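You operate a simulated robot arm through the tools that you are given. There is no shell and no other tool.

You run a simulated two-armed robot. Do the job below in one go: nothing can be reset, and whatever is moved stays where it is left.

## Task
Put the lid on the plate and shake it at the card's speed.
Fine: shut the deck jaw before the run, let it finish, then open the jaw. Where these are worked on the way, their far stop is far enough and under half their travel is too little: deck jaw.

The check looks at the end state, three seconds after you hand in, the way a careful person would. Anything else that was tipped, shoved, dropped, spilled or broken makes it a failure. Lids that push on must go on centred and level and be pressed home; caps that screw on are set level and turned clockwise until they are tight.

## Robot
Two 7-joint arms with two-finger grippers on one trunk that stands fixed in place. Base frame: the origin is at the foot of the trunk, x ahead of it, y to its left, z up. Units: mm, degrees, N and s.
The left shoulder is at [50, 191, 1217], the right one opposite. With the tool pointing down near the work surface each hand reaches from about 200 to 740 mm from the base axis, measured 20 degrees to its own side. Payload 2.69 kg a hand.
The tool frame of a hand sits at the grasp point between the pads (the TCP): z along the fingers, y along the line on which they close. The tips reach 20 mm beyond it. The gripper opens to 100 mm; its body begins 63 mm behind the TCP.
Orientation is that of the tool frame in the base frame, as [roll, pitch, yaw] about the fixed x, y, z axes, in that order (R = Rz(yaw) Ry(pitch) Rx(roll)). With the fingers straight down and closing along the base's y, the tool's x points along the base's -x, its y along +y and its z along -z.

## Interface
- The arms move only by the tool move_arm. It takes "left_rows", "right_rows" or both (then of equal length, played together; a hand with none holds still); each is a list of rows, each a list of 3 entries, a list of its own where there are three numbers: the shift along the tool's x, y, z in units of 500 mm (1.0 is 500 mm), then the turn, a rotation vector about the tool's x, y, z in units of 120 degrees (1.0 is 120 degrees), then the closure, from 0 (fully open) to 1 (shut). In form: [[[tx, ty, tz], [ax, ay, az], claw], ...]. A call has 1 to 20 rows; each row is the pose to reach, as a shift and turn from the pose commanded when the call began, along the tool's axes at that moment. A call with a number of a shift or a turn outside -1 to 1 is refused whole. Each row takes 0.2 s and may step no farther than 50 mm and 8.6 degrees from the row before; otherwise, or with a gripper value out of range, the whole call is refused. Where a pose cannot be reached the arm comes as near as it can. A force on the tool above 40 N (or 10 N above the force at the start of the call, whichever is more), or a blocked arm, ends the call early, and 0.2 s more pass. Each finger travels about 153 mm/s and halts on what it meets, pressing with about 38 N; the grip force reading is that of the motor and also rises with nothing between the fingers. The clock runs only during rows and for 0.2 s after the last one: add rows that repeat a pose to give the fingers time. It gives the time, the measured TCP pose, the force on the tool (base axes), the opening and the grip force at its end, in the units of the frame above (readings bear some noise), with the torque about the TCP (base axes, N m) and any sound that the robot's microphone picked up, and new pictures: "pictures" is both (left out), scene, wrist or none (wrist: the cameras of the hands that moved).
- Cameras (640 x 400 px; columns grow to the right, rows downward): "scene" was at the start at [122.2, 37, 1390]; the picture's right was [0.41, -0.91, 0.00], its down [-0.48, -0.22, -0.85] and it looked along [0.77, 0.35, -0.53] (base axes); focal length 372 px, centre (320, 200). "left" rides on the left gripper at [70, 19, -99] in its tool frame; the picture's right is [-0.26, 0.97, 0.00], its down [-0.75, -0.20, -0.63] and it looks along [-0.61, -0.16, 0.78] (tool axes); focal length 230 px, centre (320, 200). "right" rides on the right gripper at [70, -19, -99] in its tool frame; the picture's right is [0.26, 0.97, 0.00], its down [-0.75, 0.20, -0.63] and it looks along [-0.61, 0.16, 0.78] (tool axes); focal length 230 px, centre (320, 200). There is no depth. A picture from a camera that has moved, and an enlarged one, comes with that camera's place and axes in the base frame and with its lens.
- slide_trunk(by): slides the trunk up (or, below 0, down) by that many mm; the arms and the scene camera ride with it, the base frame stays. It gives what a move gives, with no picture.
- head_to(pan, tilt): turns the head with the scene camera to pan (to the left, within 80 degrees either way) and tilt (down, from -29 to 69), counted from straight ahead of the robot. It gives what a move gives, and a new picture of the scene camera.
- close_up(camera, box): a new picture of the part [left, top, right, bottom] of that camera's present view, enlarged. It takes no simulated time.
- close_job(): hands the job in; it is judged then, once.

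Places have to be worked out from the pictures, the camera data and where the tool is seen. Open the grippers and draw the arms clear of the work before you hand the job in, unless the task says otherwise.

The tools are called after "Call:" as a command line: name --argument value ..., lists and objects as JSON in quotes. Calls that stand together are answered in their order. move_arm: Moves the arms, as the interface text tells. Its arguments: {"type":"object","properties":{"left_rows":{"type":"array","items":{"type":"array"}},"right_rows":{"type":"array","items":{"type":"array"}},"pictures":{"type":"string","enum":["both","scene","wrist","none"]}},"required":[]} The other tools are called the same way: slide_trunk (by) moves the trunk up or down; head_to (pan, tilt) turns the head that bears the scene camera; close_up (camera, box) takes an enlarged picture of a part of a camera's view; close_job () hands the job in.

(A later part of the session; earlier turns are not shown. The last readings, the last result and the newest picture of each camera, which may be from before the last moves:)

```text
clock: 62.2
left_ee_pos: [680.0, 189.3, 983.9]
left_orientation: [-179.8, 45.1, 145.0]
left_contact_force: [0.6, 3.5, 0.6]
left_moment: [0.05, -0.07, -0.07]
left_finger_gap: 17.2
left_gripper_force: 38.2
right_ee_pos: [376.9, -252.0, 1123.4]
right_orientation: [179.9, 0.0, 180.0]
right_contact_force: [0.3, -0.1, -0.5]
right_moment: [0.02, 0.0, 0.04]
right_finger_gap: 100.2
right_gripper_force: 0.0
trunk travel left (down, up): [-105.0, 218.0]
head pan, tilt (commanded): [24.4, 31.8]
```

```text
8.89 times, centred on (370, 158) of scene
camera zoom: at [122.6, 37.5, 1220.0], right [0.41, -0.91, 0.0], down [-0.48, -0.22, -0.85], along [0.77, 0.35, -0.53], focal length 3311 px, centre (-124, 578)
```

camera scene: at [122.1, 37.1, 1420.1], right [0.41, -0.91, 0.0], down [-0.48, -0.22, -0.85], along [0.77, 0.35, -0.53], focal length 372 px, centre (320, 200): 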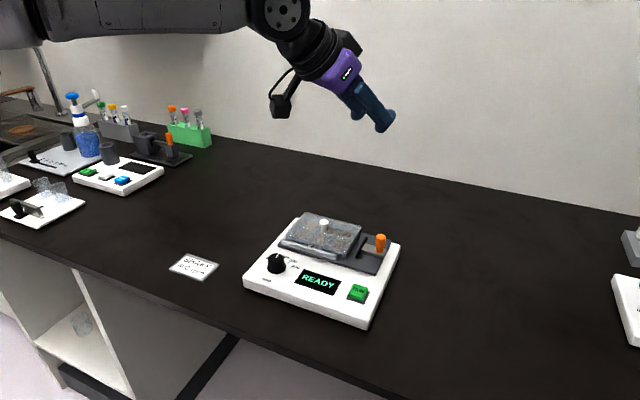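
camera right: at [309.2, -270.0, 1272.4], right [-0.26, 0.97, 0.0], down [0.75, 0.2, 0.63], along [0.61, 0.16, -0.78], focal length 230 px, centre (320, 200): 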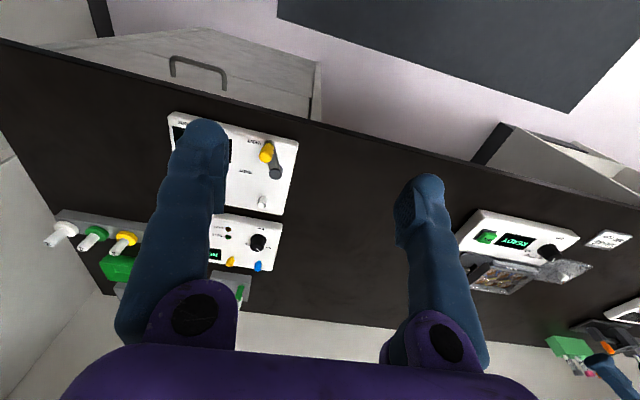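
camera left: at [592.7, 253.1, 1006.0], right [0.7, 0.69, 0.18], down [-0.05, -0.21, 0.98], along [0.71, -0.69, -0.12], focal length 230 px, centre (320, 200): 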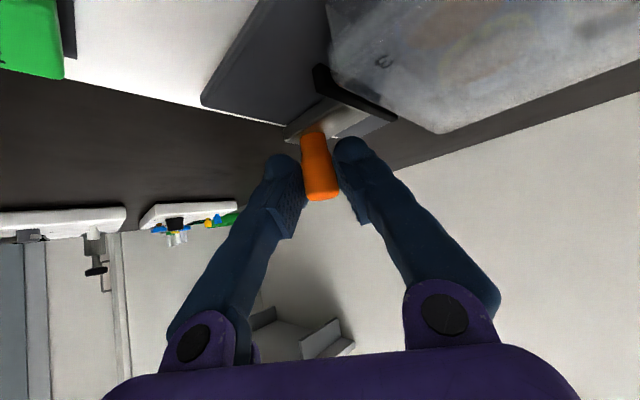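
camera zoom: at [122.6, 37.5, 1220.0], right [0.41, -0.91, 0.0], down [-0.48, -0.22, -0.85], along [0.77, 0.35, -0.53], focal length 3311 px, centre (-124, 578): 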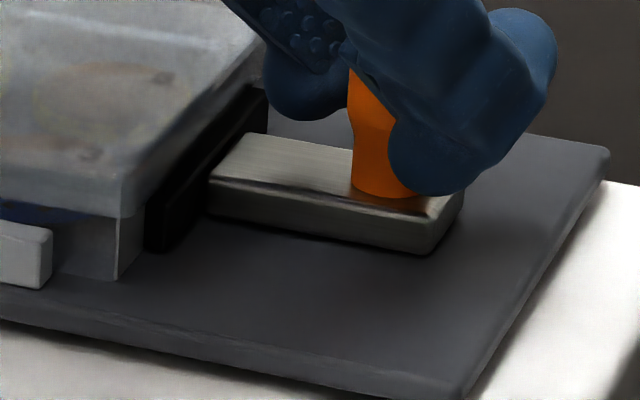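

The jaw now touches the plate and moves it slightly toward the far rail, as a clamp would. I go on 1.5 mm and watch for the stop.

Call:
move_arm --left_rows '[[[0.0006, 0.0012, -0.0006], [0, 0, 0], 1], [[0.0012, 0.0025, -0.0012], [0, 0, 0], 1], [[0.0012, 0.0025, -0.0012], [0, 0, 0], 1]]' --pictures "none"

Call:
close_up --camera "scene" --box '[345, 135, 395, 180]'

Call:
close_up --camera "scene" --box '[270, 115, 370, 185]'

```text
clock: 63.0
left_ee_pos: [681.0, 189.0, 984.5]
left_orientation: [-179.9, 44.9, 145.1]
left_contact_force: [0.3, -3.4, -0.1]
left_moment: [0.01, -0.02, -0.12]
left_finger_gap: 17.5
left_gripper_force: 37.9
right_ee_pos: [377.0, -251.1, 1124.0]
right_orientation: [180.0, 0.1, -180.0]
right_contact_force: [-0.1, 0.1, -0.5]
right_moment: [0.01, 0.01, 0.03]
right_finger_gap: 99.9
right_gripper_force: 0.0
trunk travel left (down, up): [-105.0, 218.0]
head pan, tilt (commanded): [24.4, 31.8]
```

```text
8.89 times, centred on (370, 158) of scene
camera zoom: at [122.8, 36.9, 1219.9], right [0.41, -0.91, 0.0], down [-0.48, -0.22, -0.85], along [0.77, 0.35, -0.53], focal length 3311 px, centre (-124, 578)
```

zoom: 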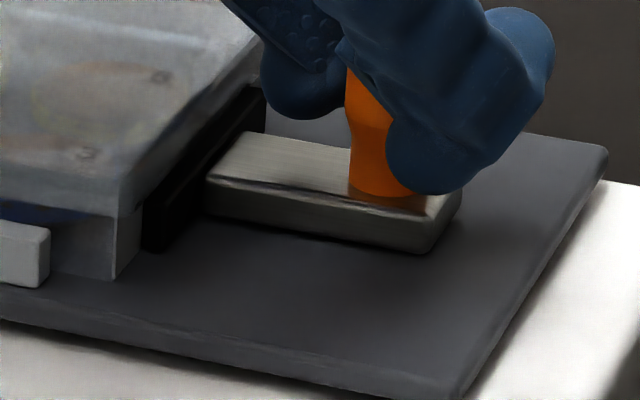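

```text
5.71 times, centred on (320, 150) of scene
camera zoom: at [122.8, 36.9, 1219.9], right [0.41, -0.91, 0.0], down [-0.48, -0.22, -0.85], along [0.77, 0.35, -0.53], focal length 2128 px, centre (320, 486)
```

zoom: 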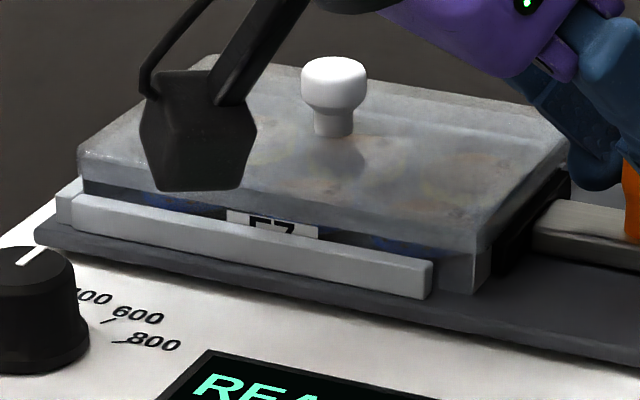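

The force changed to −3.4 N with little motion: the stop is reached. I press 1.2 mm more to confirm it.

Call:
move_arm --left_rows '[[[0.0005, 0.001, -0.0005], [0, 0, 0], 1], [[0.001, 0.002, -0.001], [0, 0, 0], 1], [[0.001, 0.002, -0.001], [0, 0, 0], 1]]' --pictures "none"

Call:
close_up --camera "scene" --box '[345, 135, 395, 180]'

Call:
close_up --camera "scene" --box '[270, 115, 370, 185]'

```text
clock: 63.8
left_ee_pos: [680.8, 190.3, 984.9]
left_orientation: [180.0, 45.2, 145.0]
left_contact_force: [0.3, -11.4, -0.7]
left_moment: [-0.1, -0.05, -0.17]
left_finger_gap: 17.2
left_gripper_force: 38.4
right_ee_pos: [376.7, -252.8, 1123.6]
right_orientation: [179.9, -0.1, 180.0]
right_contact_force: [0.2, -0.1, -0.4]
right_moment: [0.01, 0.0, 0.01]
right_finger_gap: 100.1
right_gripper_force: 0.1
trunk travel left (down, up): [-105.0, 218.0]
head pan, tilt (commanded): [24.4, 31.8]
```

```text
8.89 times, centred on (370, 158) of scene
camera zoom: at [122.8, 36.0, 1220.0], right [0.41, -0.91, 0.0], down [-0.48, -0.22, -0.85], along [0.77, 0.35, -0.53], focal length 3311 px, centre (-124, 578)
```

zoom: 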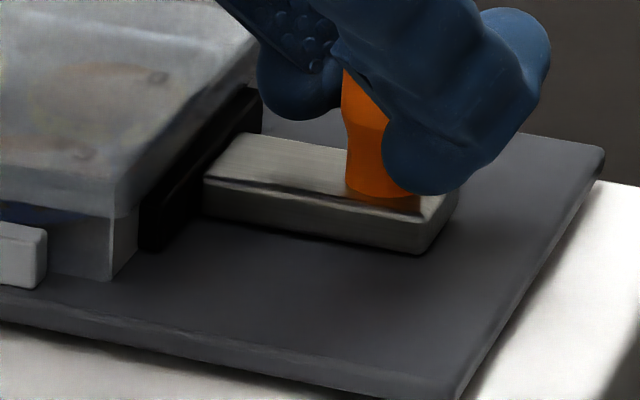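

```text
5.71 times, centred on (320, 150) of scene
camera zoom: at [122.8, 36.0, 1220.0], right [0.41, -0.91, 0.0], down [-0.48, -0.22, -0.85], along [0.77, 0.35, -0.53], focal length 2128 px, centre (320, 486)
```

zoom: 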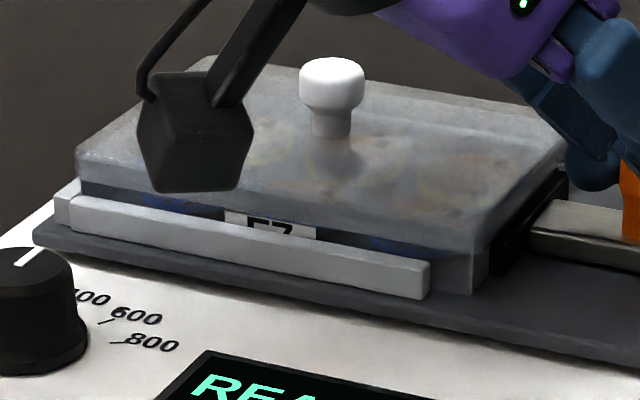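

The force rose to 11 N at the stop: the jaw is shut. I ease off, open only a little (the lid is close to the left finger) and draw back along the tool axis.

Call:
move_arm --left_rows '[[[-0.0006, -0.0012, 0.0006], [0, 0, 0], 1], [[-0.0014, -0.0029, 0.0014], [0, 0, 0], 1], [[-0.0014, -0.0029, 0.0014], [0, 0, 0], 0.78], [[-0.0014, -0.0029, 0.0014], [0, 0, 0], 0.78]]' --pictures "wrist"

Call:
close_up --camera "left" --box '[240, 60, 420, 220]'

Call:
close_up --camera "scene" --box '[345, 125, 395, 170]'

```text
clock: 64.8
left_ee_pos: [681.4, 190.1, 984.5]
left_orientation: [-179.9, 45.0, 145.3]
left_contact_force: [0.0, 0.0, 0.7]
left_moment: [0.02, -0.04, 0.02]
left_finger_gap: 21.8
left_gripper_force: 0.1
right_ee_pos: [375.8, -253.8, 1123.9]
right_orientation: [-179.9, 0.0, -180.0]
right_contact_force: [-0.1, 1.0, -0.6]
right_moment: [0.01, -0.01, 0.01]
right_finger_gap: 100.1
right_gripper_force: 0.0
trunk travel left (down, up): [-105.0, 218.0]
head pan, tilt (commanded): [24.4, 31.8]
camera left: at [593.3, 274.0, 1006.2], right [0.7, 0.69, 0.18], down [-0.05, -0.21, 0.98], along [0.71, -0.69, -0.12], focal length 230 px, centre (320, 200)
```

left: 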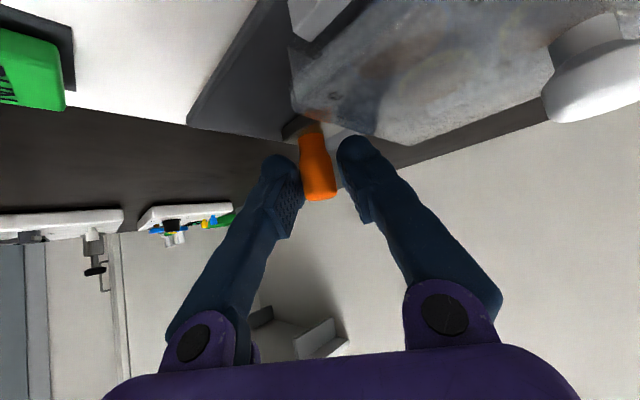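

```text
2.50 times, centred on (330, 140) of left
camera zoom: at [593.3, 274.0, 1006.2], right [0.7, 0.69, 0.18], down [-0.05, -0.21, 0.98], along [0.71, -0.69, -0.12], focal length 575 px, centre (295, 350)
```

zoom: 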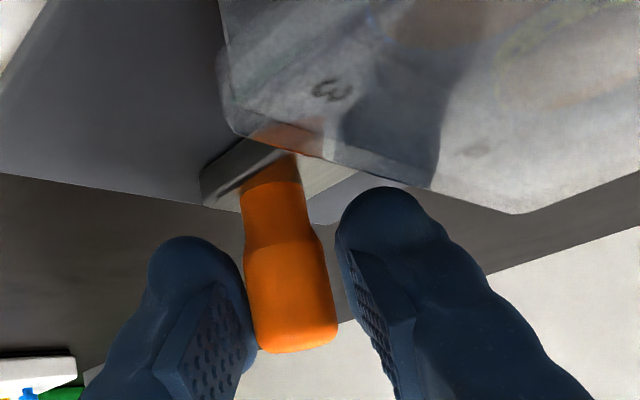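

```text
8.89 times, centred on (370, 148) of scene
camera zoom: at [122.2, 37.1, 1220.1], right [0.41, -0.91, 0.0], down [-0.48, -0.22, -0.85], along [0.77, 0.35, -0.53], focal length 3311 px, centre (-124, 667)
```

zoom: 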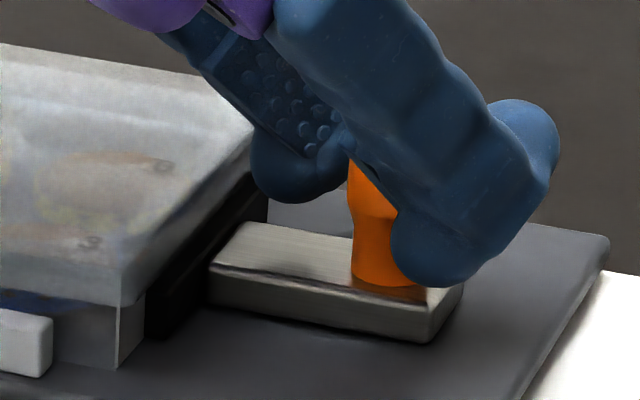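

Released without touching the lid. I draw back 70 mm along the tool axis.

Call:
move_arm --left_rows '[[[0, 0, -0.03], [0, 0, 0], 0.78], [[0, 0, -0.07], [0, 0, 0], 0.78], [[0, 0, -0.11], [0, 0, 0], 0.78], [[0, 0, -0.15], [0, 0, 0], 0.78], [[0, 0, -0.15], [0, 0, 0], 0.78]]' --pictures "both"

Call:
close_up --camera "scene" --box '[265, 115, 415, 225]'

```text
clock: 66.0
left_ee_pos: [636.5, 221.1, 1037.3]
left_orientation: [-179.9, 45.1, 145.1]
left_contact_force: [0.9, 0.1, 0.3]
left_moment: [-0.01, -0.05, -0.02]
left_finger_gap: 21.8
left_gripper_force: 0.1
right_ee_pos: [376.6, -252.5, 1125.1]
right_orientation: [-179.9, -0.1, 180.0]
right_contact_force: [0.1, 0.2, 0.7]
right_moment: [0.0, 0.02, 0.01]
right_finger_gap: 100.1
right_gripper_force: 0.0
trunk travel left (down, up): [-105.0, 218.0]
head pan, tilt (commanded): [24.4, 31.8]
camera scene: at [122.2, 37.0, 1220.0], right [0.41, -0.91, 0.0], down [-0.48, -0.22, -0.85], along [0.77, 0.35, -0.53], focal length 372 px, centre (320, 200)
camera left: at [548.8, 304.9, 1058.3], right [0.7, 0.69, 0.18], down [-0.05, -0.21, 0.98], along [0.71, -0.69, -0.12], focal length 230 px, centre (320, 200)
```

scene: 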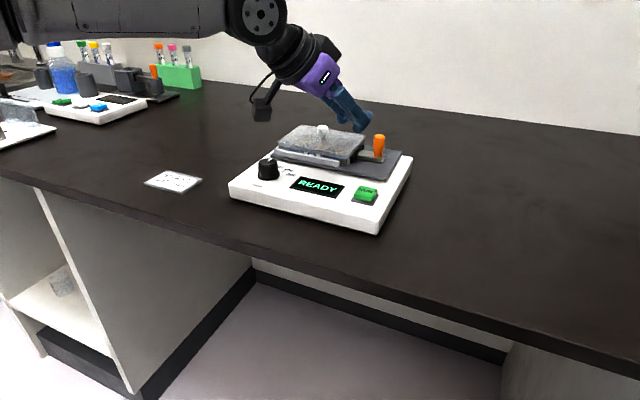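
left: 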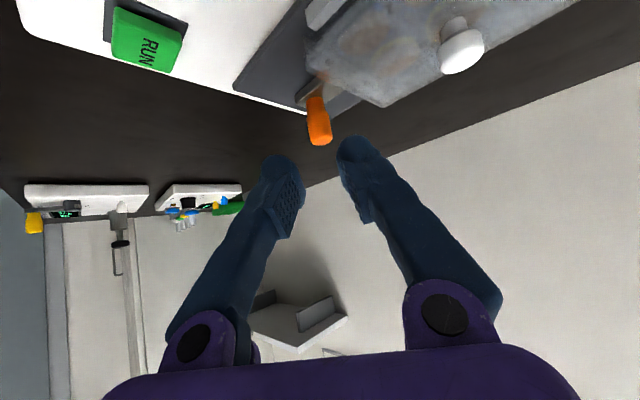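

```text
3.64 times, centred on (340, 170) of scene
camera zoom: at [122.2, 37.0, 1220.0], right [0.41, -0.91, 0.0], down [-0.48, -0.22, -0.85], along [0.77, 0.35, -0.53], focal length 1354 px, centre (247, 309)
```

zoom: 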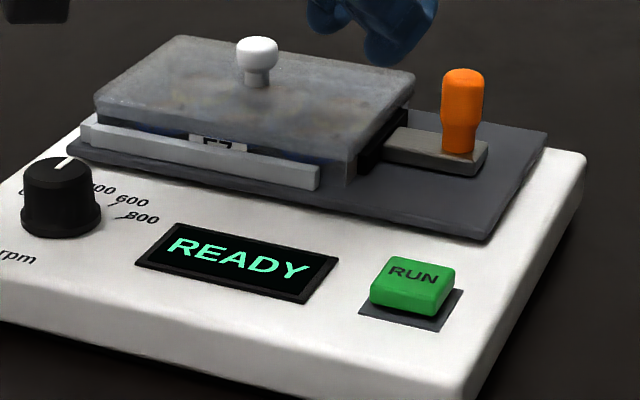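

The jaw is shut against the plate, the lid is on, the dial at 400. RUN I place at about [576, 170, 946]. I close the fingers, bring the tilt back to 20° and hover about 40 mm over the button.

Call:
move_arm --left_rows '[[[0.0214, -0.0383, 0.0022], [0, 0.05, 0], 1], [[0.0428, -0.0765, 0.0044], [0, 0.1, 0], 1], [[0.0642, -0.1148, 0.0066], [0, 0.155, 0], 1], [[0.0856, -0.153, 0.0088], [0, 0.2083, 0], 1], [[0.0856, -0.153, 0.0088], [0, 0.2083, 0], 1]]' --pictures "both"

Call:
close_up --camera "left" --box '[220, 40, 420, 200]'

Call:
close_up --camera "scene" --box '[320, 110, 420, 225]'

```text
clock: 67.2
left_ee_pos: [571.1, 174.3, 1004.2]
left_orientation: [180.0, 20.1, 145.1]
left_contact_force: [-0.7, -0.5, 0.4]
left_moment: [0.03, -0.03, 0.02]
left_finger_gap: 0.0
left_gripper_force: 29.7
right_ee_pos: [375.7, -253.0, 1123.9]
right_orientation: [179.9, 0.0, -180.0]
right_contact_force: [-0.4, 0.6, -0.5]
right_moment: [0.0, 0.02, 0.0]
right_finger_gap: 100.1
right_gripper_force: 0.1
trunk travel left (down, up): [-105.0, 218.0]
head pan, tilt (commanded): [24.4, 31.8]
camera scene: at [122.0, 36.9, 1220.1], right [0.41, -0.91, 0.0], down [-0.48, -0.22, -0.85], along [0.77, 0.35, -0.53], focal length 372 px, centre (320, 200)
camera left: at [499.5, 246.2, 1073.6], right [0.75, 0.65, 0.09], down [0.29, -0.44, 0.85], along [0.59, -0.61, -0.52], focal length 230 px, centre (320, 200)
```

scene: 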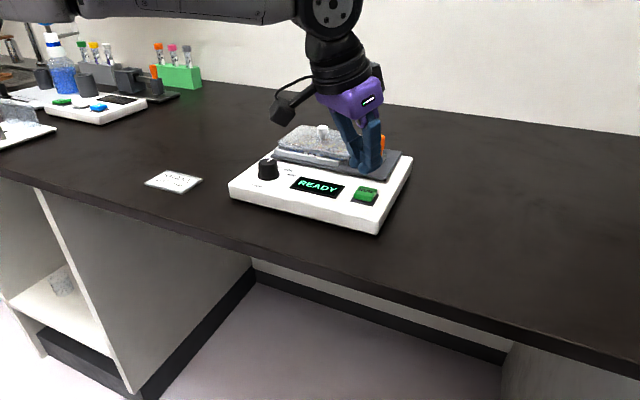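
left: 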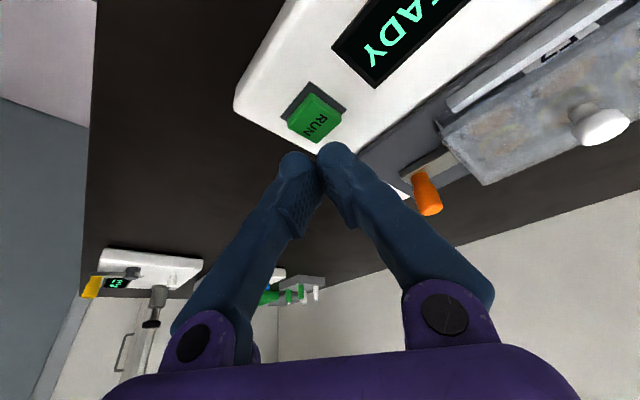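

```text
2.50 times, centred on (320, 120) of left
camera zoom: at [499.5, 246.2, 1073.6], right [0.75, 0.65, 0.09], down [0.29, -0.44, 0.85], along [0.59, -0.61, -0.52], focal length 575 px, centre (320, 400)
```

zoom: 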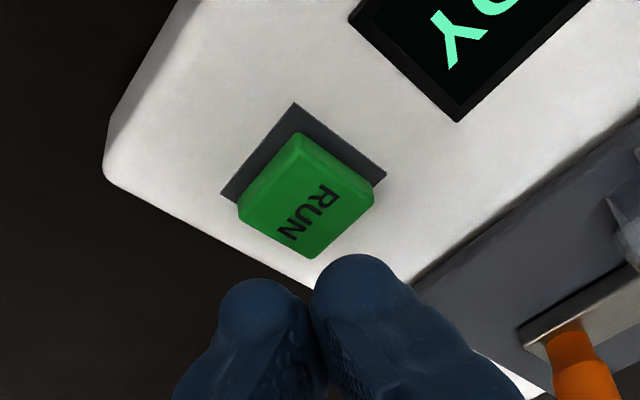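

```text
3.48 times, centred on (370, 168) of scene
camera zoom: at [122.0, 36.9, 1220.1], right [0.41, -0.91, 0.0], down [-0.48, -0.22, -0.85], along [0.77, 0.35, -0.53], focal length 1296 px, centre (146, 313)
```

zoom: 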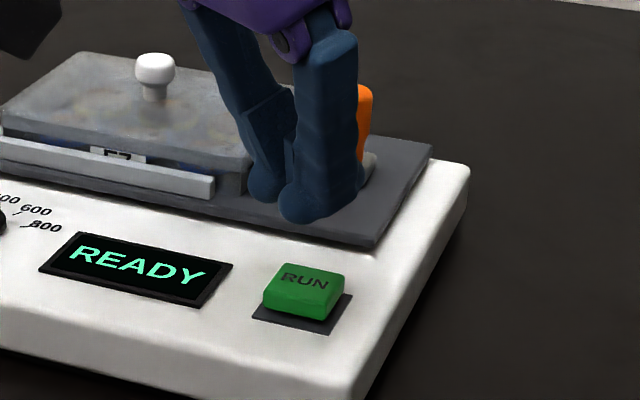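

The closed finger tips are right above RUN (within about 3 mm), 36 mm up. I go down 32 mm, then press in small steps.

Call:
move_arm --left_rows '[[[0.0073, 0, 0.02], [0, 0, 0], 1], [[0.0147, 0, 0.04], [0, 0, 0], 1], [[0.022, 0, 0.0601], [0, 0, 0], 1], [[0.022, 0, 0.0601], [0, 0, 0], 1]]' --pictures "wrist"

Call:
close_up --camera "scene" --box '[320, 140, 400, 225]'

Call:
close_up --camera "left" --box '[220, 40, 420, 200]'

```text
clock: 68.2
left_ee_pos: [572.6, 172.3, 972.4]
left_orientation: [179.9, 20.1, 145.1]
left_contact_force: [0.1, 0.6, 0.3]
left_moment: [0.04, 0.02, -0.01]
left_finger_gap: 0.3
left_gripper_force: 29.4
right_ee_pos: [377.2, -254.0, 1123.7]
right_orientation: [179.9, 0.0, -180.0]
right_contact_force: [-0.7, -0.9, -0.6]
right_moment: [0.0, -0.04, -0.03]
right_finger_gap: 100.4
right_gripper_force: 0.1
trunk travel left (down, up): [-105.0, 218.0]
head pan, tilt (commanded): [24.4, 31.8]
camera left: at [500.1, 244.9, 1041.5], right [0.75, 0.65, 0.09], down [0.29, -0.44, 0.85], along [0.59, -0.61, -0.52], focal length 230 px, centre (320, 200)
```

left: 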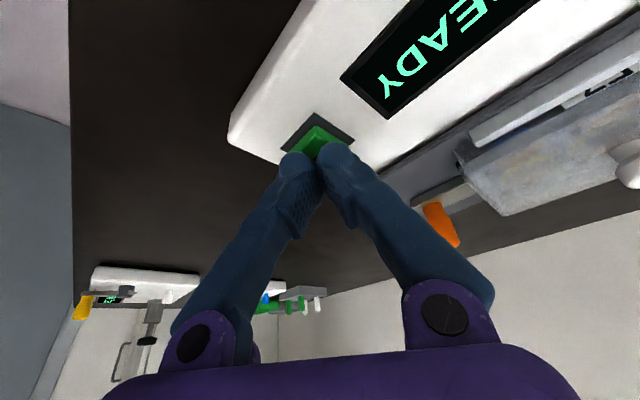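

```text
4.71 times, centred on (360, 182) of scene
camera zoom: at [122.1, 37.0, 1220.1], right [0.41, -0.91, 0.0], down [-0.48, -0.22, -0.85], along [0.77, 0.35, -0.53], focal length 1753 px, centre (132, 282)
```

zoom: 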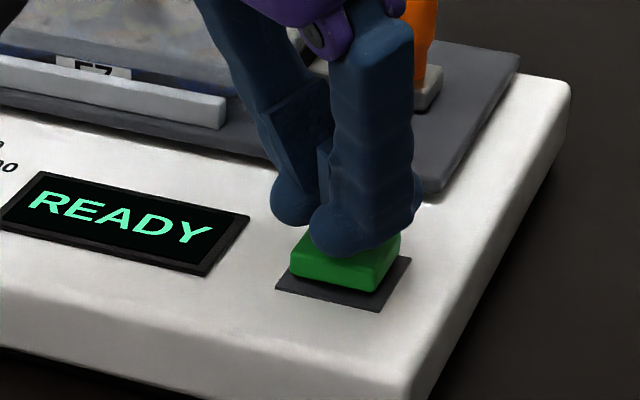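

```text
2.50 times, centred on (320, 120) of left
camera zoom: at [500.1, 244.9, 1041.5], right [0.75, 0.65, 0.09], down [0.29, -0.44, 0.85], along [0.59, -0.61, -0.52], focal length 575 px, centre (320, 400)
```

zoom: 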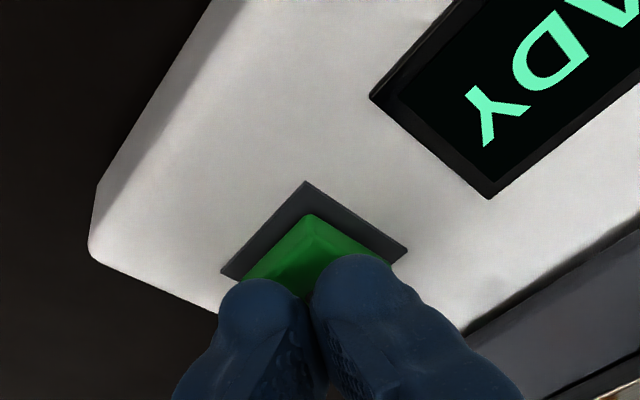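

The tips cover the button and there is no contact yet. I lower 6 mm in small steps and check force and display.

Call:
move_arm --left_rows '[[[0.0014, 0, 0.0038], [0, 0, 0], 1], [[0.0028, 0, 0.0075], [0, 0, 0], 1], [[0.0041, 0, 0.0113], [0, 0, 0], 1], [[0.0041, 0, 0.0113], [0, 0, 0], 1]]' --pictures "none"

Call:
close_up --camera "scene" --box '[290, 140, 400, 225]'

```text
clock: 69.2
left_ee_pos: [571.9, 172.3, 965.0]
left_orientation: [-179.9, 20.2, 145.1]
left_contact_force: [-0.3, 0.0, -0.8]
left_moment: [-0.01, -0.01, -0.03]
left_finger_gap: 0.1
left_gripper_force: 29.3
right_ee_pos: [376.5, -253.1, 1124.1]
right_orientation: [180.0, 0.0, -180.0]
right_contact_force: [0.4, -0.3, -0.7]
right_moment: [0.0, 0.04, 0.05]
right_finger_gap: 100.0
right_gripper_force: 0.1
trunk travel left (down, up): [-105.0, 218.0]
head pan, tilt (commanded): [24.4, 31.8]
```

```text
4.71 times, centred on (345, 182) of scene
camera zoom: at [122.2, 37.0, 1220.1], right [0.41, -0.91, 0.0], down [-0.48, -0.22, -0.85], along [0.77, 0.35, -0.53], focal length 1753 px, centre (202, 282)
```

zoom: 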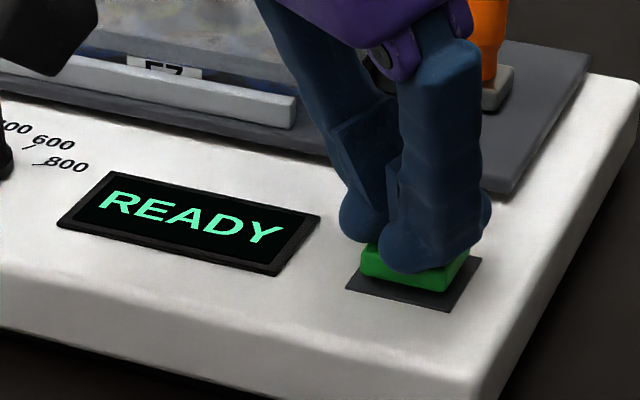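

Still no contact. I lower another 4 mm.

Call:
move_arm --left_rows '[[[0.0007, 0, 0.0019], [0, 0, 0], 1], [[0.0014, 0, 0.0038], [0, 0, 0], 1], [[0.0021, 0, 0.0056], [0, 0, 0], 1], [[0.0028, 0, 0.0075], [0, 0, 0], 1]]' --pictures "none"

Call:
close_up --camera "scene" --box '[290, 140, 400, 225]'

```text
clock: 70.2
left_ee_pos: [571.7, 172.4, 962.5]
left_orientation: [180.0, 20.1, 145.2]
left_contact_force: [0.6, -1.5, 1.9]
left_moment: [0.0, 0.02, 0.05]
left_finger_gap: 5.9
left_gripper_force: 29.4
right_ee_pos: [376.9, -252.9, 1123.6]
right_orientation: [-180.0, 0.1, 179.9]
right_contact_force: [-0.5, -0.8, -1.0]
right_moment: [0.03, -0.01, 0.03]
right_finger_gap: 99.7
right_gripper_force: 0.0
trunk travel left (down, up): [-105.0, 218.0]
head pan, tilt (commanded): [24.4, 31.8]
heard: click
```

```text
4.71 times, centred on (345, 182) of scene
camera zoom: at [122.0, 36.9, 1220.1], right [0.41, -0.91, 0.0], down [-0.48, -0.22, -0.85], along [0.77, 0.35, -0.53], focal length 1753 px, centre (202, 282)
```

zoom: 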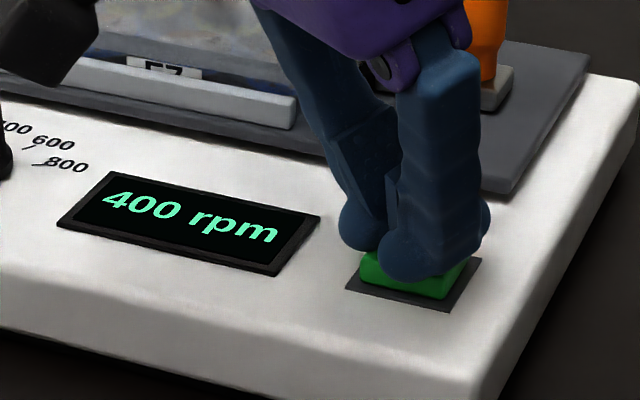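

A click, and the display reads 400 rpm: the shaker runs. I lift straight off the button and wait.

Call:
move_arm --left_rows '[[[-0.0069, 0, -0.0188], [0, 0, 0], 1], [[-0.0206, 0, -0.0564], [0, 0, 0], 1], [[-0.0344, 0, -0.0939], [0, 0, 0], 1], [[-0.0481, 0, -0.1315], [0, 0, 0], 1], [[-0.055, 0, -0.1503], [0, 0, 0], 1], [[-0.055, 0, -0.1503], [0, 0, 0], 1]]' --pictures "scene"

Call:
close_up --camera "scene" --box '[265, 115, 415, 225]'

```text
clock: 71.6
left_ee_pos: [570.0, 174.0, 1040.9]
left_orientation: [180.0, 20.1, 145.1]
left_contact_force: [0.2, 1.1, -0.7]
left_moment: [0.01, -0.01, 0.02]
left_finger_gap: 0.2
left_gripper_force: 29.0
right_ee_pos: [376.3, -251.2, 1124.6]
right_orientation: [180.0, -0.1, 180.0]
right_contact_force: [0.6, 0.4, 0.0]
right_moment: [0.02, 0.01, 0.01]
right_finger_gap: 100.2
right_gripper_force: 0.0
trunk travel left (down, up): [-105.0, 218.0]
head pan, tilt (commanded): [24.4, 31.8]
camera scene: at [122.2, 37.0, 1220.1], right [0.41, -0.91, 0.0], down [-0.48, -0.22, -0.85], along [0.77, 0.35, -0.53], focal length 372 px, centre (320, 200)
```

scene: 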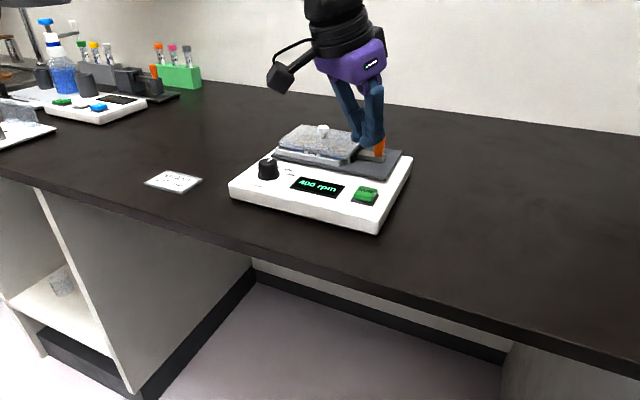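

```text
3.64 times, centred on (340, 170) of scene
camera zoom: at [122.2, 37.0, 1220.1], right [0.41, -0.91, 0.0], down [-0.48, -0.22, -0.85], along [0.77, 0.35, -0.53], focal length 1354 px, centre (247, 309)
```

zoom: 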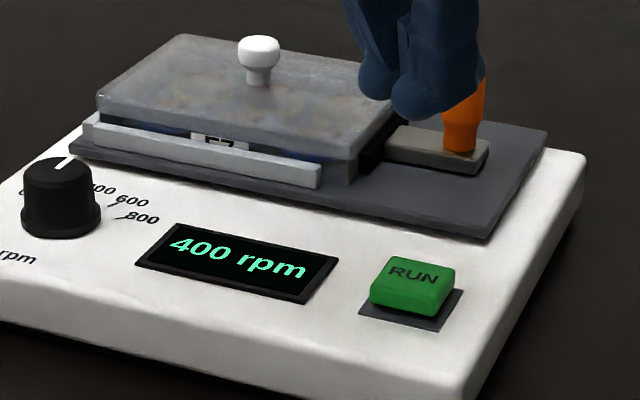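

The hand is clear. I wait with hold rows and watch the display.

Call:
move_arm --left_rows '[[[0, 0, 0], [0, 0, 0], 1], [[0, 0, 0], [0, 0, 0], 1], [[0, 0, 0], [0, 0, 0], 1], [[0, 0, 0], [0, 0, 0], 1], [[0, 0, 0], [0, 0, 0], 1], [[0, 0, 0], [0, 0, 0], 1], [[0, 0, 0], [0, 0, 0], 1], [[0, 0, 0], [0, 0, 0], 1], [[0, 0, 0], [0, 0, 0], 1], [[0, 0, 0], [0, 0, 0], 1], [[0, 0, 0], [0, 0, 0], 1], [[0, 0, 0], [0, 0, 0], 1], [[0, 0, 0], [0, 0, 0], 1], [[0, 0, 0], [0, 0, 0], 1], [[0, 0, 0], [0, 0, 0], 1], [[0, 0, 0], [0, 0, 0], 1], [[0, 0, 0], [0, 0, 0], 1], [[0, 0, 0], [0, 0, 0], 1], [[0, 0, 0], [0, 0, 0], 1], [[0, 0, 0], [0, 0, 0], 1]]' --pictures "none"

Call:
close_up --camera "scene" --box '[265, 115, 415, 225]'

```text
clock: 75.8
left_ee_pos: [571.6, 173.4, 1043.2]
left_orientation: [-180.0, 20.1, 145.1]
left_contact_force: [0.1, -0.7, -0.8]
left_moment: [0.0, 0.02, 0.0]
left_finger_gap: 0.0
left_gripper_force: 29.5
right_ee_pos: [376.7, -252.6, 1124.0]
right_orientation: [180.0, 0.0, 180.0]
right_contact_force: [-0.6, 0.1, 0.3]
right_moment: [-0.01, 0.04, 0.01]
right_finger_gap: 99.9
right_gripper_force: 0.0
trunk travel left (down, up): [-105.0, 218.0]
head pan, tilt (commanded): [24.4, 31.8]
```

```text
3.64 times, centred on (340, 170) of scene
camera zoom: at [122.2, 37.0, 1220.1], right [0.41, -0.91, 0.0], down [-0.48, -0.22, -0.85], along [0.77, 0.35, -0.53], focal length 1354 px, centre (247, 309)
```

zoom: 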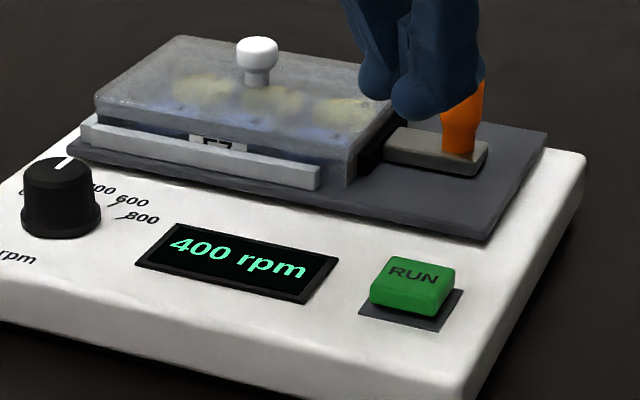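

Still running at 400 rpm. I keep waiting.

Call:
move_arm --left_rows '[[[0, 0, 0], [0, 0, 0], 1], [[0, 0, 0], [0, 0, 0], 1], [[0, 0, 0], [0, 0, 0], 1], [[0, 0, 0], [0, 0, 0], 1], [[0, 0, 0], [0, 0, 0], 1], [[0, 0, 0], [0, 0, 0], 1], [[0, 0, 0], [0, 0, 0], 1], [[0, 0, 0], [0, 0, 0], 1], [[0, 0, 0], [0, 0, 0], 1], [[0, 0, 0], [0, 0, 0], 1], [[0, 0, 0], [0, 0, 0], 1], [[0, 0, 0], [0, 0, 0], 1], [[0, 0, 0], [0, 0, 0], 1], [[0, 0, 0], [0, 0, 0], 1], [[0, 0, 0], [0, 0, 0], 1], [[0, 0, 0], [0, 0, 0], 1], [[0, 0, 0], [0, 0, 0], 1], [[0, 0, 0], [0, 0, 0], 1], [[0, 0, 0], [0, 0, 0], 1], [[0, 0, 0], [0, 0, 0], 1]]' --pictures "none"

Call:
close_up --camera "scene" --box '[265, 115, 415, 225]'

```text
clock: 80.0
left_ee_pos: [570.4, 173.9, 1040.9]
left_orientation: [-179.9, 20.1, 145.0]
left_contact_force: [-0.7, -0.2, -0.1]
left_moment: [0.01, 0.0, 0.04]
left_finger_gap: 0.0
left_gripper_force: 30.1
right_ee_pos: [376.1, -251.8, 1123.0]
right_orientation: [-179.9, 0.1, 180.0]
right_contact_force: [-0.2, 0.1, -0.1]
right_moment: [0.04, 0.01, -0.02]
right_finger_gap: 100.0
right_gripper_force: 0.0
trunk travel left (down, up): [-105.0, 218.0]
head pan, tilt (commanded): [24.4, 31.8]
```

```text
3.64 times, centred on (340, 170) of scene
camera zoom: at [122.2, 37.0, 1220.1], right [0.41, -0.91, 0.0], down [-0.48, -0.22, -0.85], along [0.77, 0.35, -0.53], focal length 1354 px, centre (247, 309)
```

zoom: 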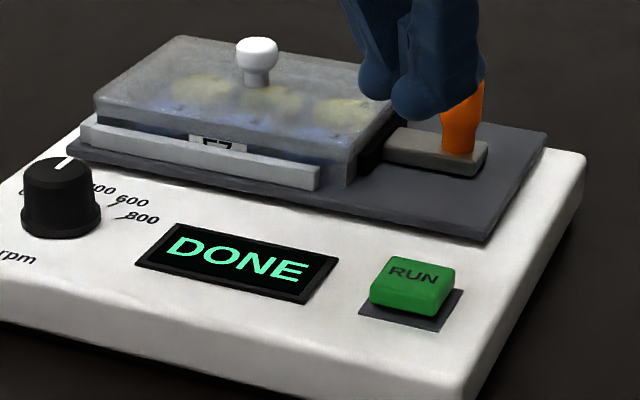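

The display reads DONE. I go back to the approach line of the jaw handle: 45° tilt, fingers opened to 24 mm.

Call:
move_arm --left_rows '[[[-0.012, 0.0383, 0.0066], [0, -0.05, 0], 0.9], [[-0.0241, 0.0765, 0.0132], [0, -0.1, 0], 0.8], [[-0.0362, 0.1148, 0.0198], [0, -0.155, 0], 0.76], [[-0.0482, 0.153, 0.0266], [0, -0.2083, 0], 0.76], [[-0.0482, 0.153, 0.0266], [0, -0.2083, 0], 0.76]]' --pictures "wrist"

Call:
close_up --camera "left" --box '[240, 40, 420, 200]'

Call:
close_up --camera "scene" --box '[335, 105, 415, 185]'

```text
clock: 81.2
left_ee_pos: [637.4, 219.1, 1037.6]
left_orientation: [179.9, 45.1, 145.1]
left_contact_force: [-0.4, -0.2, 0.6]
left_moment: [-0.01, -0.01, 0.05]
left_finger_gap: 23.9
left_gripper_force: 0.0
right_ee_pos: [377.3, -252.2, 1124.4]
right_orientation: [-180.0, 0.1, 179.9]
right_contact_force: [0.5, 0.5, 0.1]
right_moment: [0.02, -0.01, 0.01]
right_finger_gap: 99.9
right_gripper_force: 0.1
trunk travel left (down, up): [-105.0, 218.0]
head pan, tilt (commanded): [24.4, 31.8]
camera left: at [549.5, 304.1, 1059.5], right [0.7, 0.69, 0.18], down [-0.05, -0.21, 0.98], along [0.71, -0.69, -0.12], focal length 230 px, centre (320, 200)
```

left: 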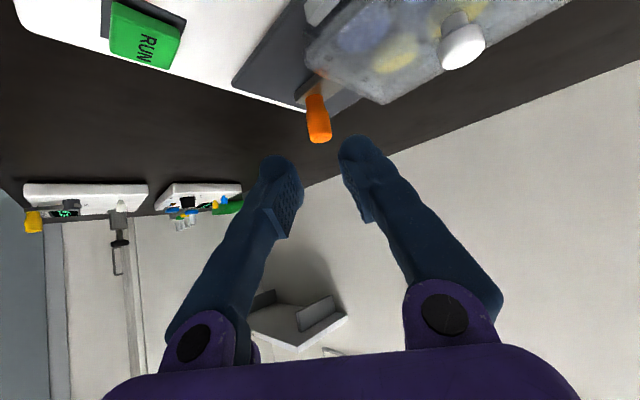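

```text
2.50 times, centred on (330, 120) of left
camera zoom: at [549.5, 304.1, 1059.5], right [0.7, 0.69, 0.18], down [-0.05, -0.21, 0.98], along [0.71, -0.69, -0.12], focal length 575 px, centre (295, 400)
```

zoom: 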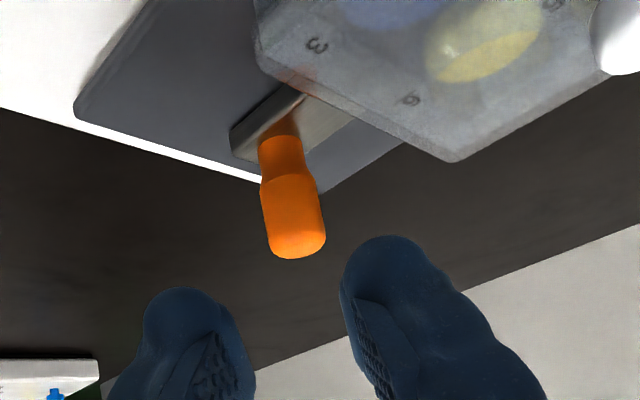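

```text
5.00 times, centred on (375, 145) of scene
camera zoom: at [122.1, 36.9, 1220.1], right [0.41, -0.91, 0.0], down [-0.48, -0.22, -0.85], along [0.77, 0.35, -0.53], focal length 1862 px, centre (45, 475)
```

zoom: 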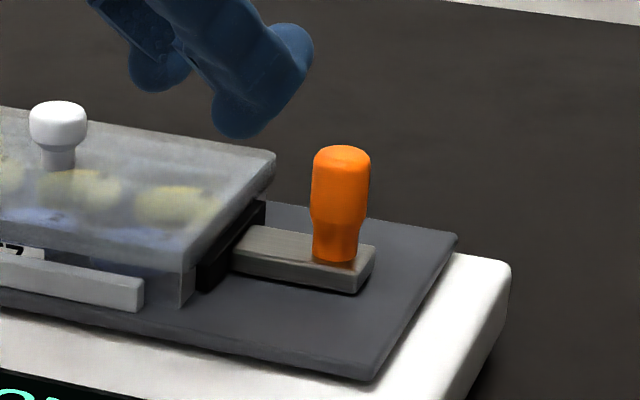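

The handle is centred as before. I advance 75 mm along the tool axis to straddle it again.

Call:
move_arm --left_rows '[[[0, 0, 0.04], [0, 0, 0], 0.76], [[0, 0, 0.08], [0, 0, 0], 0.76], [[0, 0, 0.115], [0, 0, 0], 0.76], [[0, 0, 0.15], [0, 0, 0], 0.76], [[0, 0, 0.15], [0, 0, 0], 0.76]]' --pictures "wrist"

Call:
close_up --camera "left" --box '[240, 60, 420, 220]'

Call:
close_up --camera "scene" --box '[335, 105, 415, 185]'

```text
clock: 82.4
left_ee_pos: [679.3, 189.7, 984.5]
left_orientation: [-180.0, 45.1, 145.0]
left_contact_force: [0.9, -0.3, -0.8]
left_moment: [-0.01, 0.03, 0.0]
left_finger_gap: 24.1
left_gripper_force: 0.1
right_ee_pos: [376.4, -253.0, 1123.9]
right_orientation: [180.0, 0.0, -180.0]
right_contact_force: [-0.3, -0.4, -0.1]
right_moment: [0.0, 0.01, 0.01]
right_finger_gap: 100.0
right_gripper_force: 0.1
trunk travel left (down, up): [-105.0, 218.0]
head pan, tilt (commanded): [24.4, 31.8]
camera left: at [592.2, 273.6, 1006.8], right [0.7, 0.69, 0.18], down [-0.05, -0.21, 0.98], along [0.71, -0.69, -0.12], focal length 230 px, centre (320, 200)
```

left: 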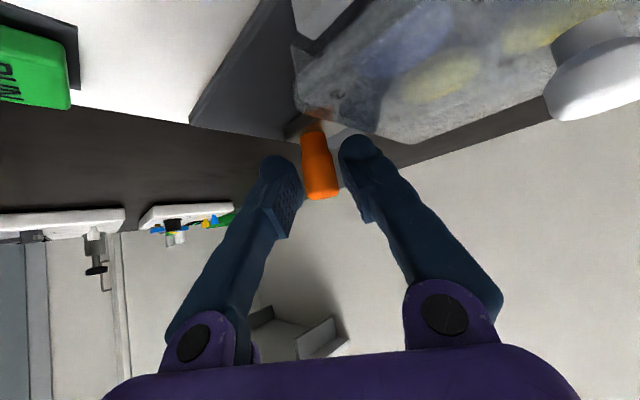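

```text
2.50 times, centred on (330, 140) of left
camera zoom: at [592.2, 273.6, 1006.8], right [0.7, 0.69, 0.18], down [-0.05, -0.21, 0.98], along [0.71, -0.69, -0.12], focal length 575 px, centre (295, 350)
```

zoom: 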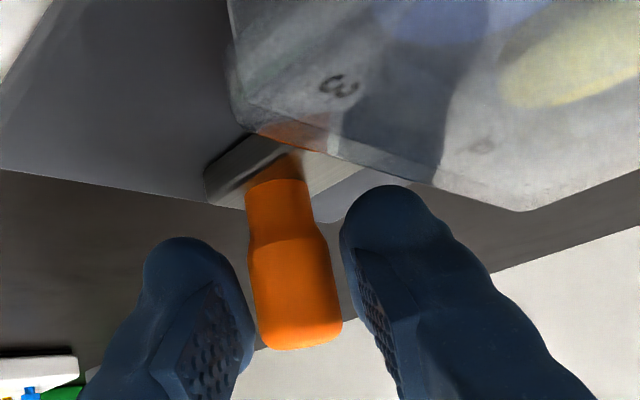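

```text
5.00 times, centred on (375, 145) of scene
camera zoom: at [122.1, 37.0, 1220.1], right [0.41, -0.91, 0.0], down [-0.48, -0.22, -0.85], along [0.77, 0.35, -0.53], focal length 1862 px, centre (45, 475)
```

zoom: 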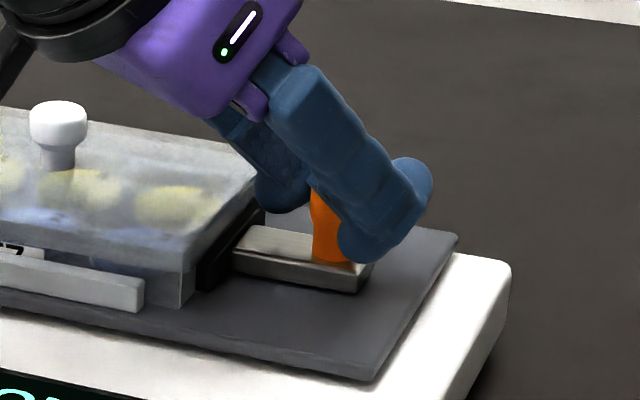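

The handle is between the pads. I close and grip it.

Call:
move_arm --left_rows '[[[0, 0, 0], [0, 0, 0], 0.9], [[0, 0, 0], [0, 0, 0], 1], [[0, 0, 0], [0, 0, 0], 1]]' --pictures "none"

Call:
move_arm --left_rows '[[[-0.0016, -0.0033, 0.0016], [0, 0, 0], 1], [[-0.0032, -0.0066, 0.0032], [0, 0, 0], 1], [[-0.0048, -0.0098, 0.0049], [0, 0, 0], 1], [[-0.0065, -0.0131, 0.0065], [0, 0, 0], 1], [[-0.0081, -0.0164, 0.0081], [0, 0, 0], 1], [[-0.0097, -0.0197, 0.0097], [0, 0, 0], 1], [[-0.0113, -0.023, 0.0113], [0, 0, 0], 1], [[-0.0129, -0.0262, 0.013], [0, 0, 0], 1], [[-0.0129, -0.0262, 0.013], [0, 0, 0], 1]]' --pictures "none"

Call:
close_up --camera "scene" --box '[265, 105, 415, 225]'

```text
clock: 83.2
left_ee_pos: [679.2, 189.7, 984.9]
left_orientation: [179.9, 45.1, 145.0]
left_contact_force: [0.6, 0.5, 0.4]
left_moment: [0.04, -0.03, -0.09]
left_finger_gap: 17.6
left_gripper_force: 37.7
right_ee_pos: [377.3, -253.2, 1123.3]
right_orientation: [179.9, -0.1, -180.0]
right_contact_force: [0.3, -0.3, -0.3]
right_moment: [-0.01, 0.0, -0.02]
right_finger_gap: 99.6
right_gripper_force: 0.1
trunk travel left (down, up): [-105.0, 218.0]
head pan, tilt (commanded): [24.4, 31.8]
```

```text
clock: 85.2
left_ee_pos: [680.4, 171.8, 985.1]
left_orientation: [-180.0, 45.1, 145.0]
left_contact_force: [-1.1, -2.4, 1.3]
left_moment: [-0.04, -0.02, -0.15]
left_finger_gap: 17.2
left_gripper_force: 37.9
right_ee_pos: [376.5, -253.3, 1123.3]
right_orientation: [179.9, 0.0, -180.0]
right_contact_force: [0.6, -0.8, 0.5]
right_moment: [-0.01, -0.01, 0.02]
right_finger_gap: 99.7
right_gripper_force: 0.1
trunk travel left (down, up): [-105.0, 218.0]
head pan, tilt (commanded): [24.4, 31.8]
```

```text
3.33 times, centred on (340, 165) of scene
camera zoom: at [122.1, 36.7, 1220.1], right [0.41, -0.91, 0.0], down [-0.48, -0.22, -0.85], along [0.77, 0.35, -0.53], focal length 1242 px, centre (253, 317)
```

zoom: 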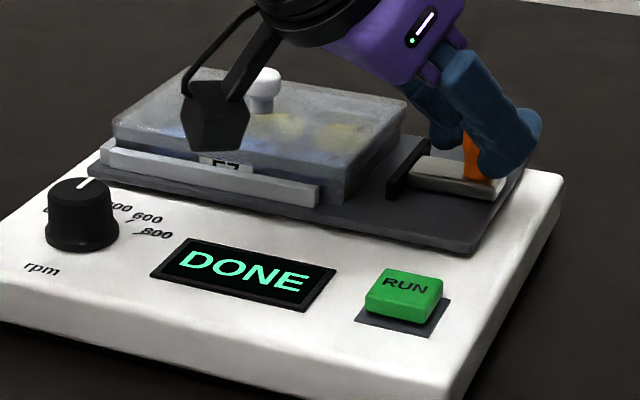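

The jaw slid back about 18 mm. I go on 3 mm toward its open stop.

Call:
move_arm --left_rows '[[[-0.0008, -0.0016, 0.0008], [0, 0, 0], 1], [[-0.0016, -0.0033, 0.0016], [0, 0, 0], 1], [[-0.0024, -0.0049, 0.0024], [0, 0, 0], 1], [[-0.0024, -0.0049, 0.0024], [0, 0, 0], 1]]' --pictures "none"

Call:
close_up --camera "scene" --box '[335, 115, 415, 195]'

```text
clock: 86.2
left_ee_pos: [680.1, 170.6, 986.1]
left_orientation: [-180.0, 45.1, 145.1]
left_contact_force: [0.0, -2.3, 0.1]
left_moment: [0.0, -0.09, -0.11]
left_finger_gap: 17.0
left_gripper_force: 38.2
right_ee_pos: [377.2, -253.2, 1123.4]
right_orientation: [180.0, 0.0, 180.0]
right_contact_force: [-0.4, 0.2, -0.1]
right_moment: [0.02, 0.01, -0.01]
right_finger_gap: 100.1
right_gripper_force: 0.0
trunk travel left (down, up): [-105.0, 218.0]
head pan, tilt (commanded): [24.4, 31.8]
```

```text
5.00 times, centred on (375, 155) of scene
camera zoom: at [122.1, 36.8, 1220.1], right [0.41, -0.91, 0.0], down [-0.48, -0.22, -0.85], along [0.77, 0.35, -0.53], focal length 1862 px, centre (45, 425)
```

zoom: 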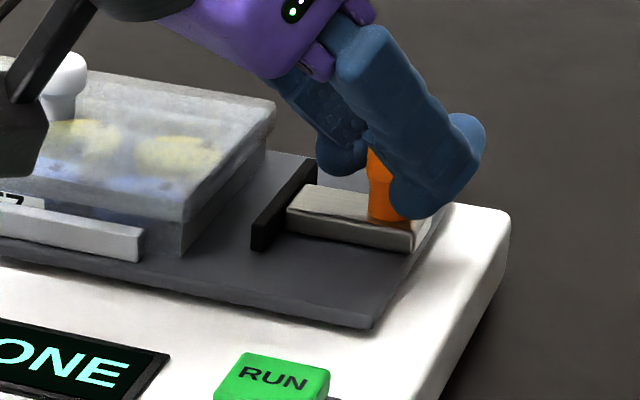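

The jaw is back exactly where it was at the start, fully open. I open the fingers and draw back along the tool axis, then up.

Call:
move_arm --left_rows '[[[0, 0, 0], [0, 0, 0], 0.8], [[0, 0, 0], [0, 0, 0], 0.65], [[0, 0, 0], [0, 0, 0], 0.65], [[0, 0, -0.04], [0, 0, 0], 0.65], [[0, 0, -0.09], [0, 0, 0], 0.65], [[0, 0, -0.14], [0, 0, 0], 0.6], [[0, 0, -0.19], [0, 0, 0], 0.5], [[0, 0, -0.24], [0, 0, 0], 0.4], [[0, 0, -0.24], [0, 0, 0], 0.4]]' --pictures "both"

Call:
close_up --camera "scene" --box '[265, 115, 415, 225]'

```text
clock: 88.2
left_ee_pos: [610.0, 221.8, 1070.3]
left_orientation: [180.0, 45.1, 145.1]
left_contact_force: [-0.4, -1.1, -0.3]
left_moment: [-0.02, -0.01, 0.0]
left_finger_gap: 60.1
left_gripper_force: 0.0
right_ee_pos: [376.5, -252.6, 1123.0]
right_orientation: [179.9, 0.0, -180.0]
right_contact_force: [0.1, -0.2, -0.4]
right_moment: [0.01, 0.01, 0.02]
right_finger_gap: 100.0
right_gripper_force: 0.1
trunk travel left (down, up): [-105.0, 218.0]
head pan, tilt (commanded): [24.4, 31.8]
camera scene: at [122.2, 37.0, 1220.0], right [0.41, -0.91, 0.0], down [-0.48, -0.22, -0.85], along [0.77, 0.35, -0.53], focal length 372 px, centre (320, 200)
camera left: at [523.1, 304.5, 1090.6], right [0.7, 0.69, 0.18], down [-0.05, -0.21, 0.98], along [0.71, -0.69, -0.12], focal length 230 px, centre (320, 200)
```

scene: 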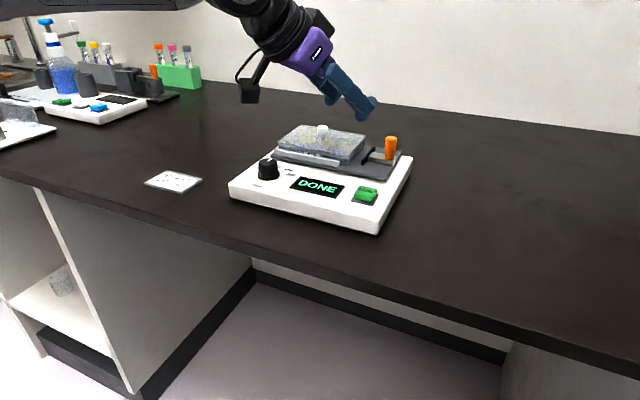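
left: 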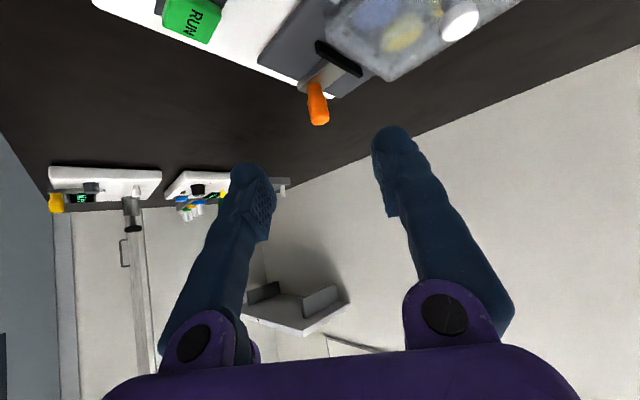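

```text
3.64 times, centred on (340, 170) of scene
camera zoom: at [122.2, 37.0, 1220.0], right [0.41, -0.91, 0.0], down [-0.48, -0.22, -0.85], along [0.77, 0.35, -0.53], focal length 1354 px, centre (247, 309)
```

zoom: 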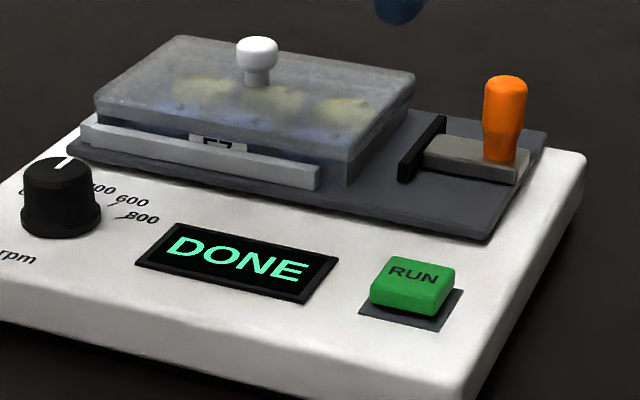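

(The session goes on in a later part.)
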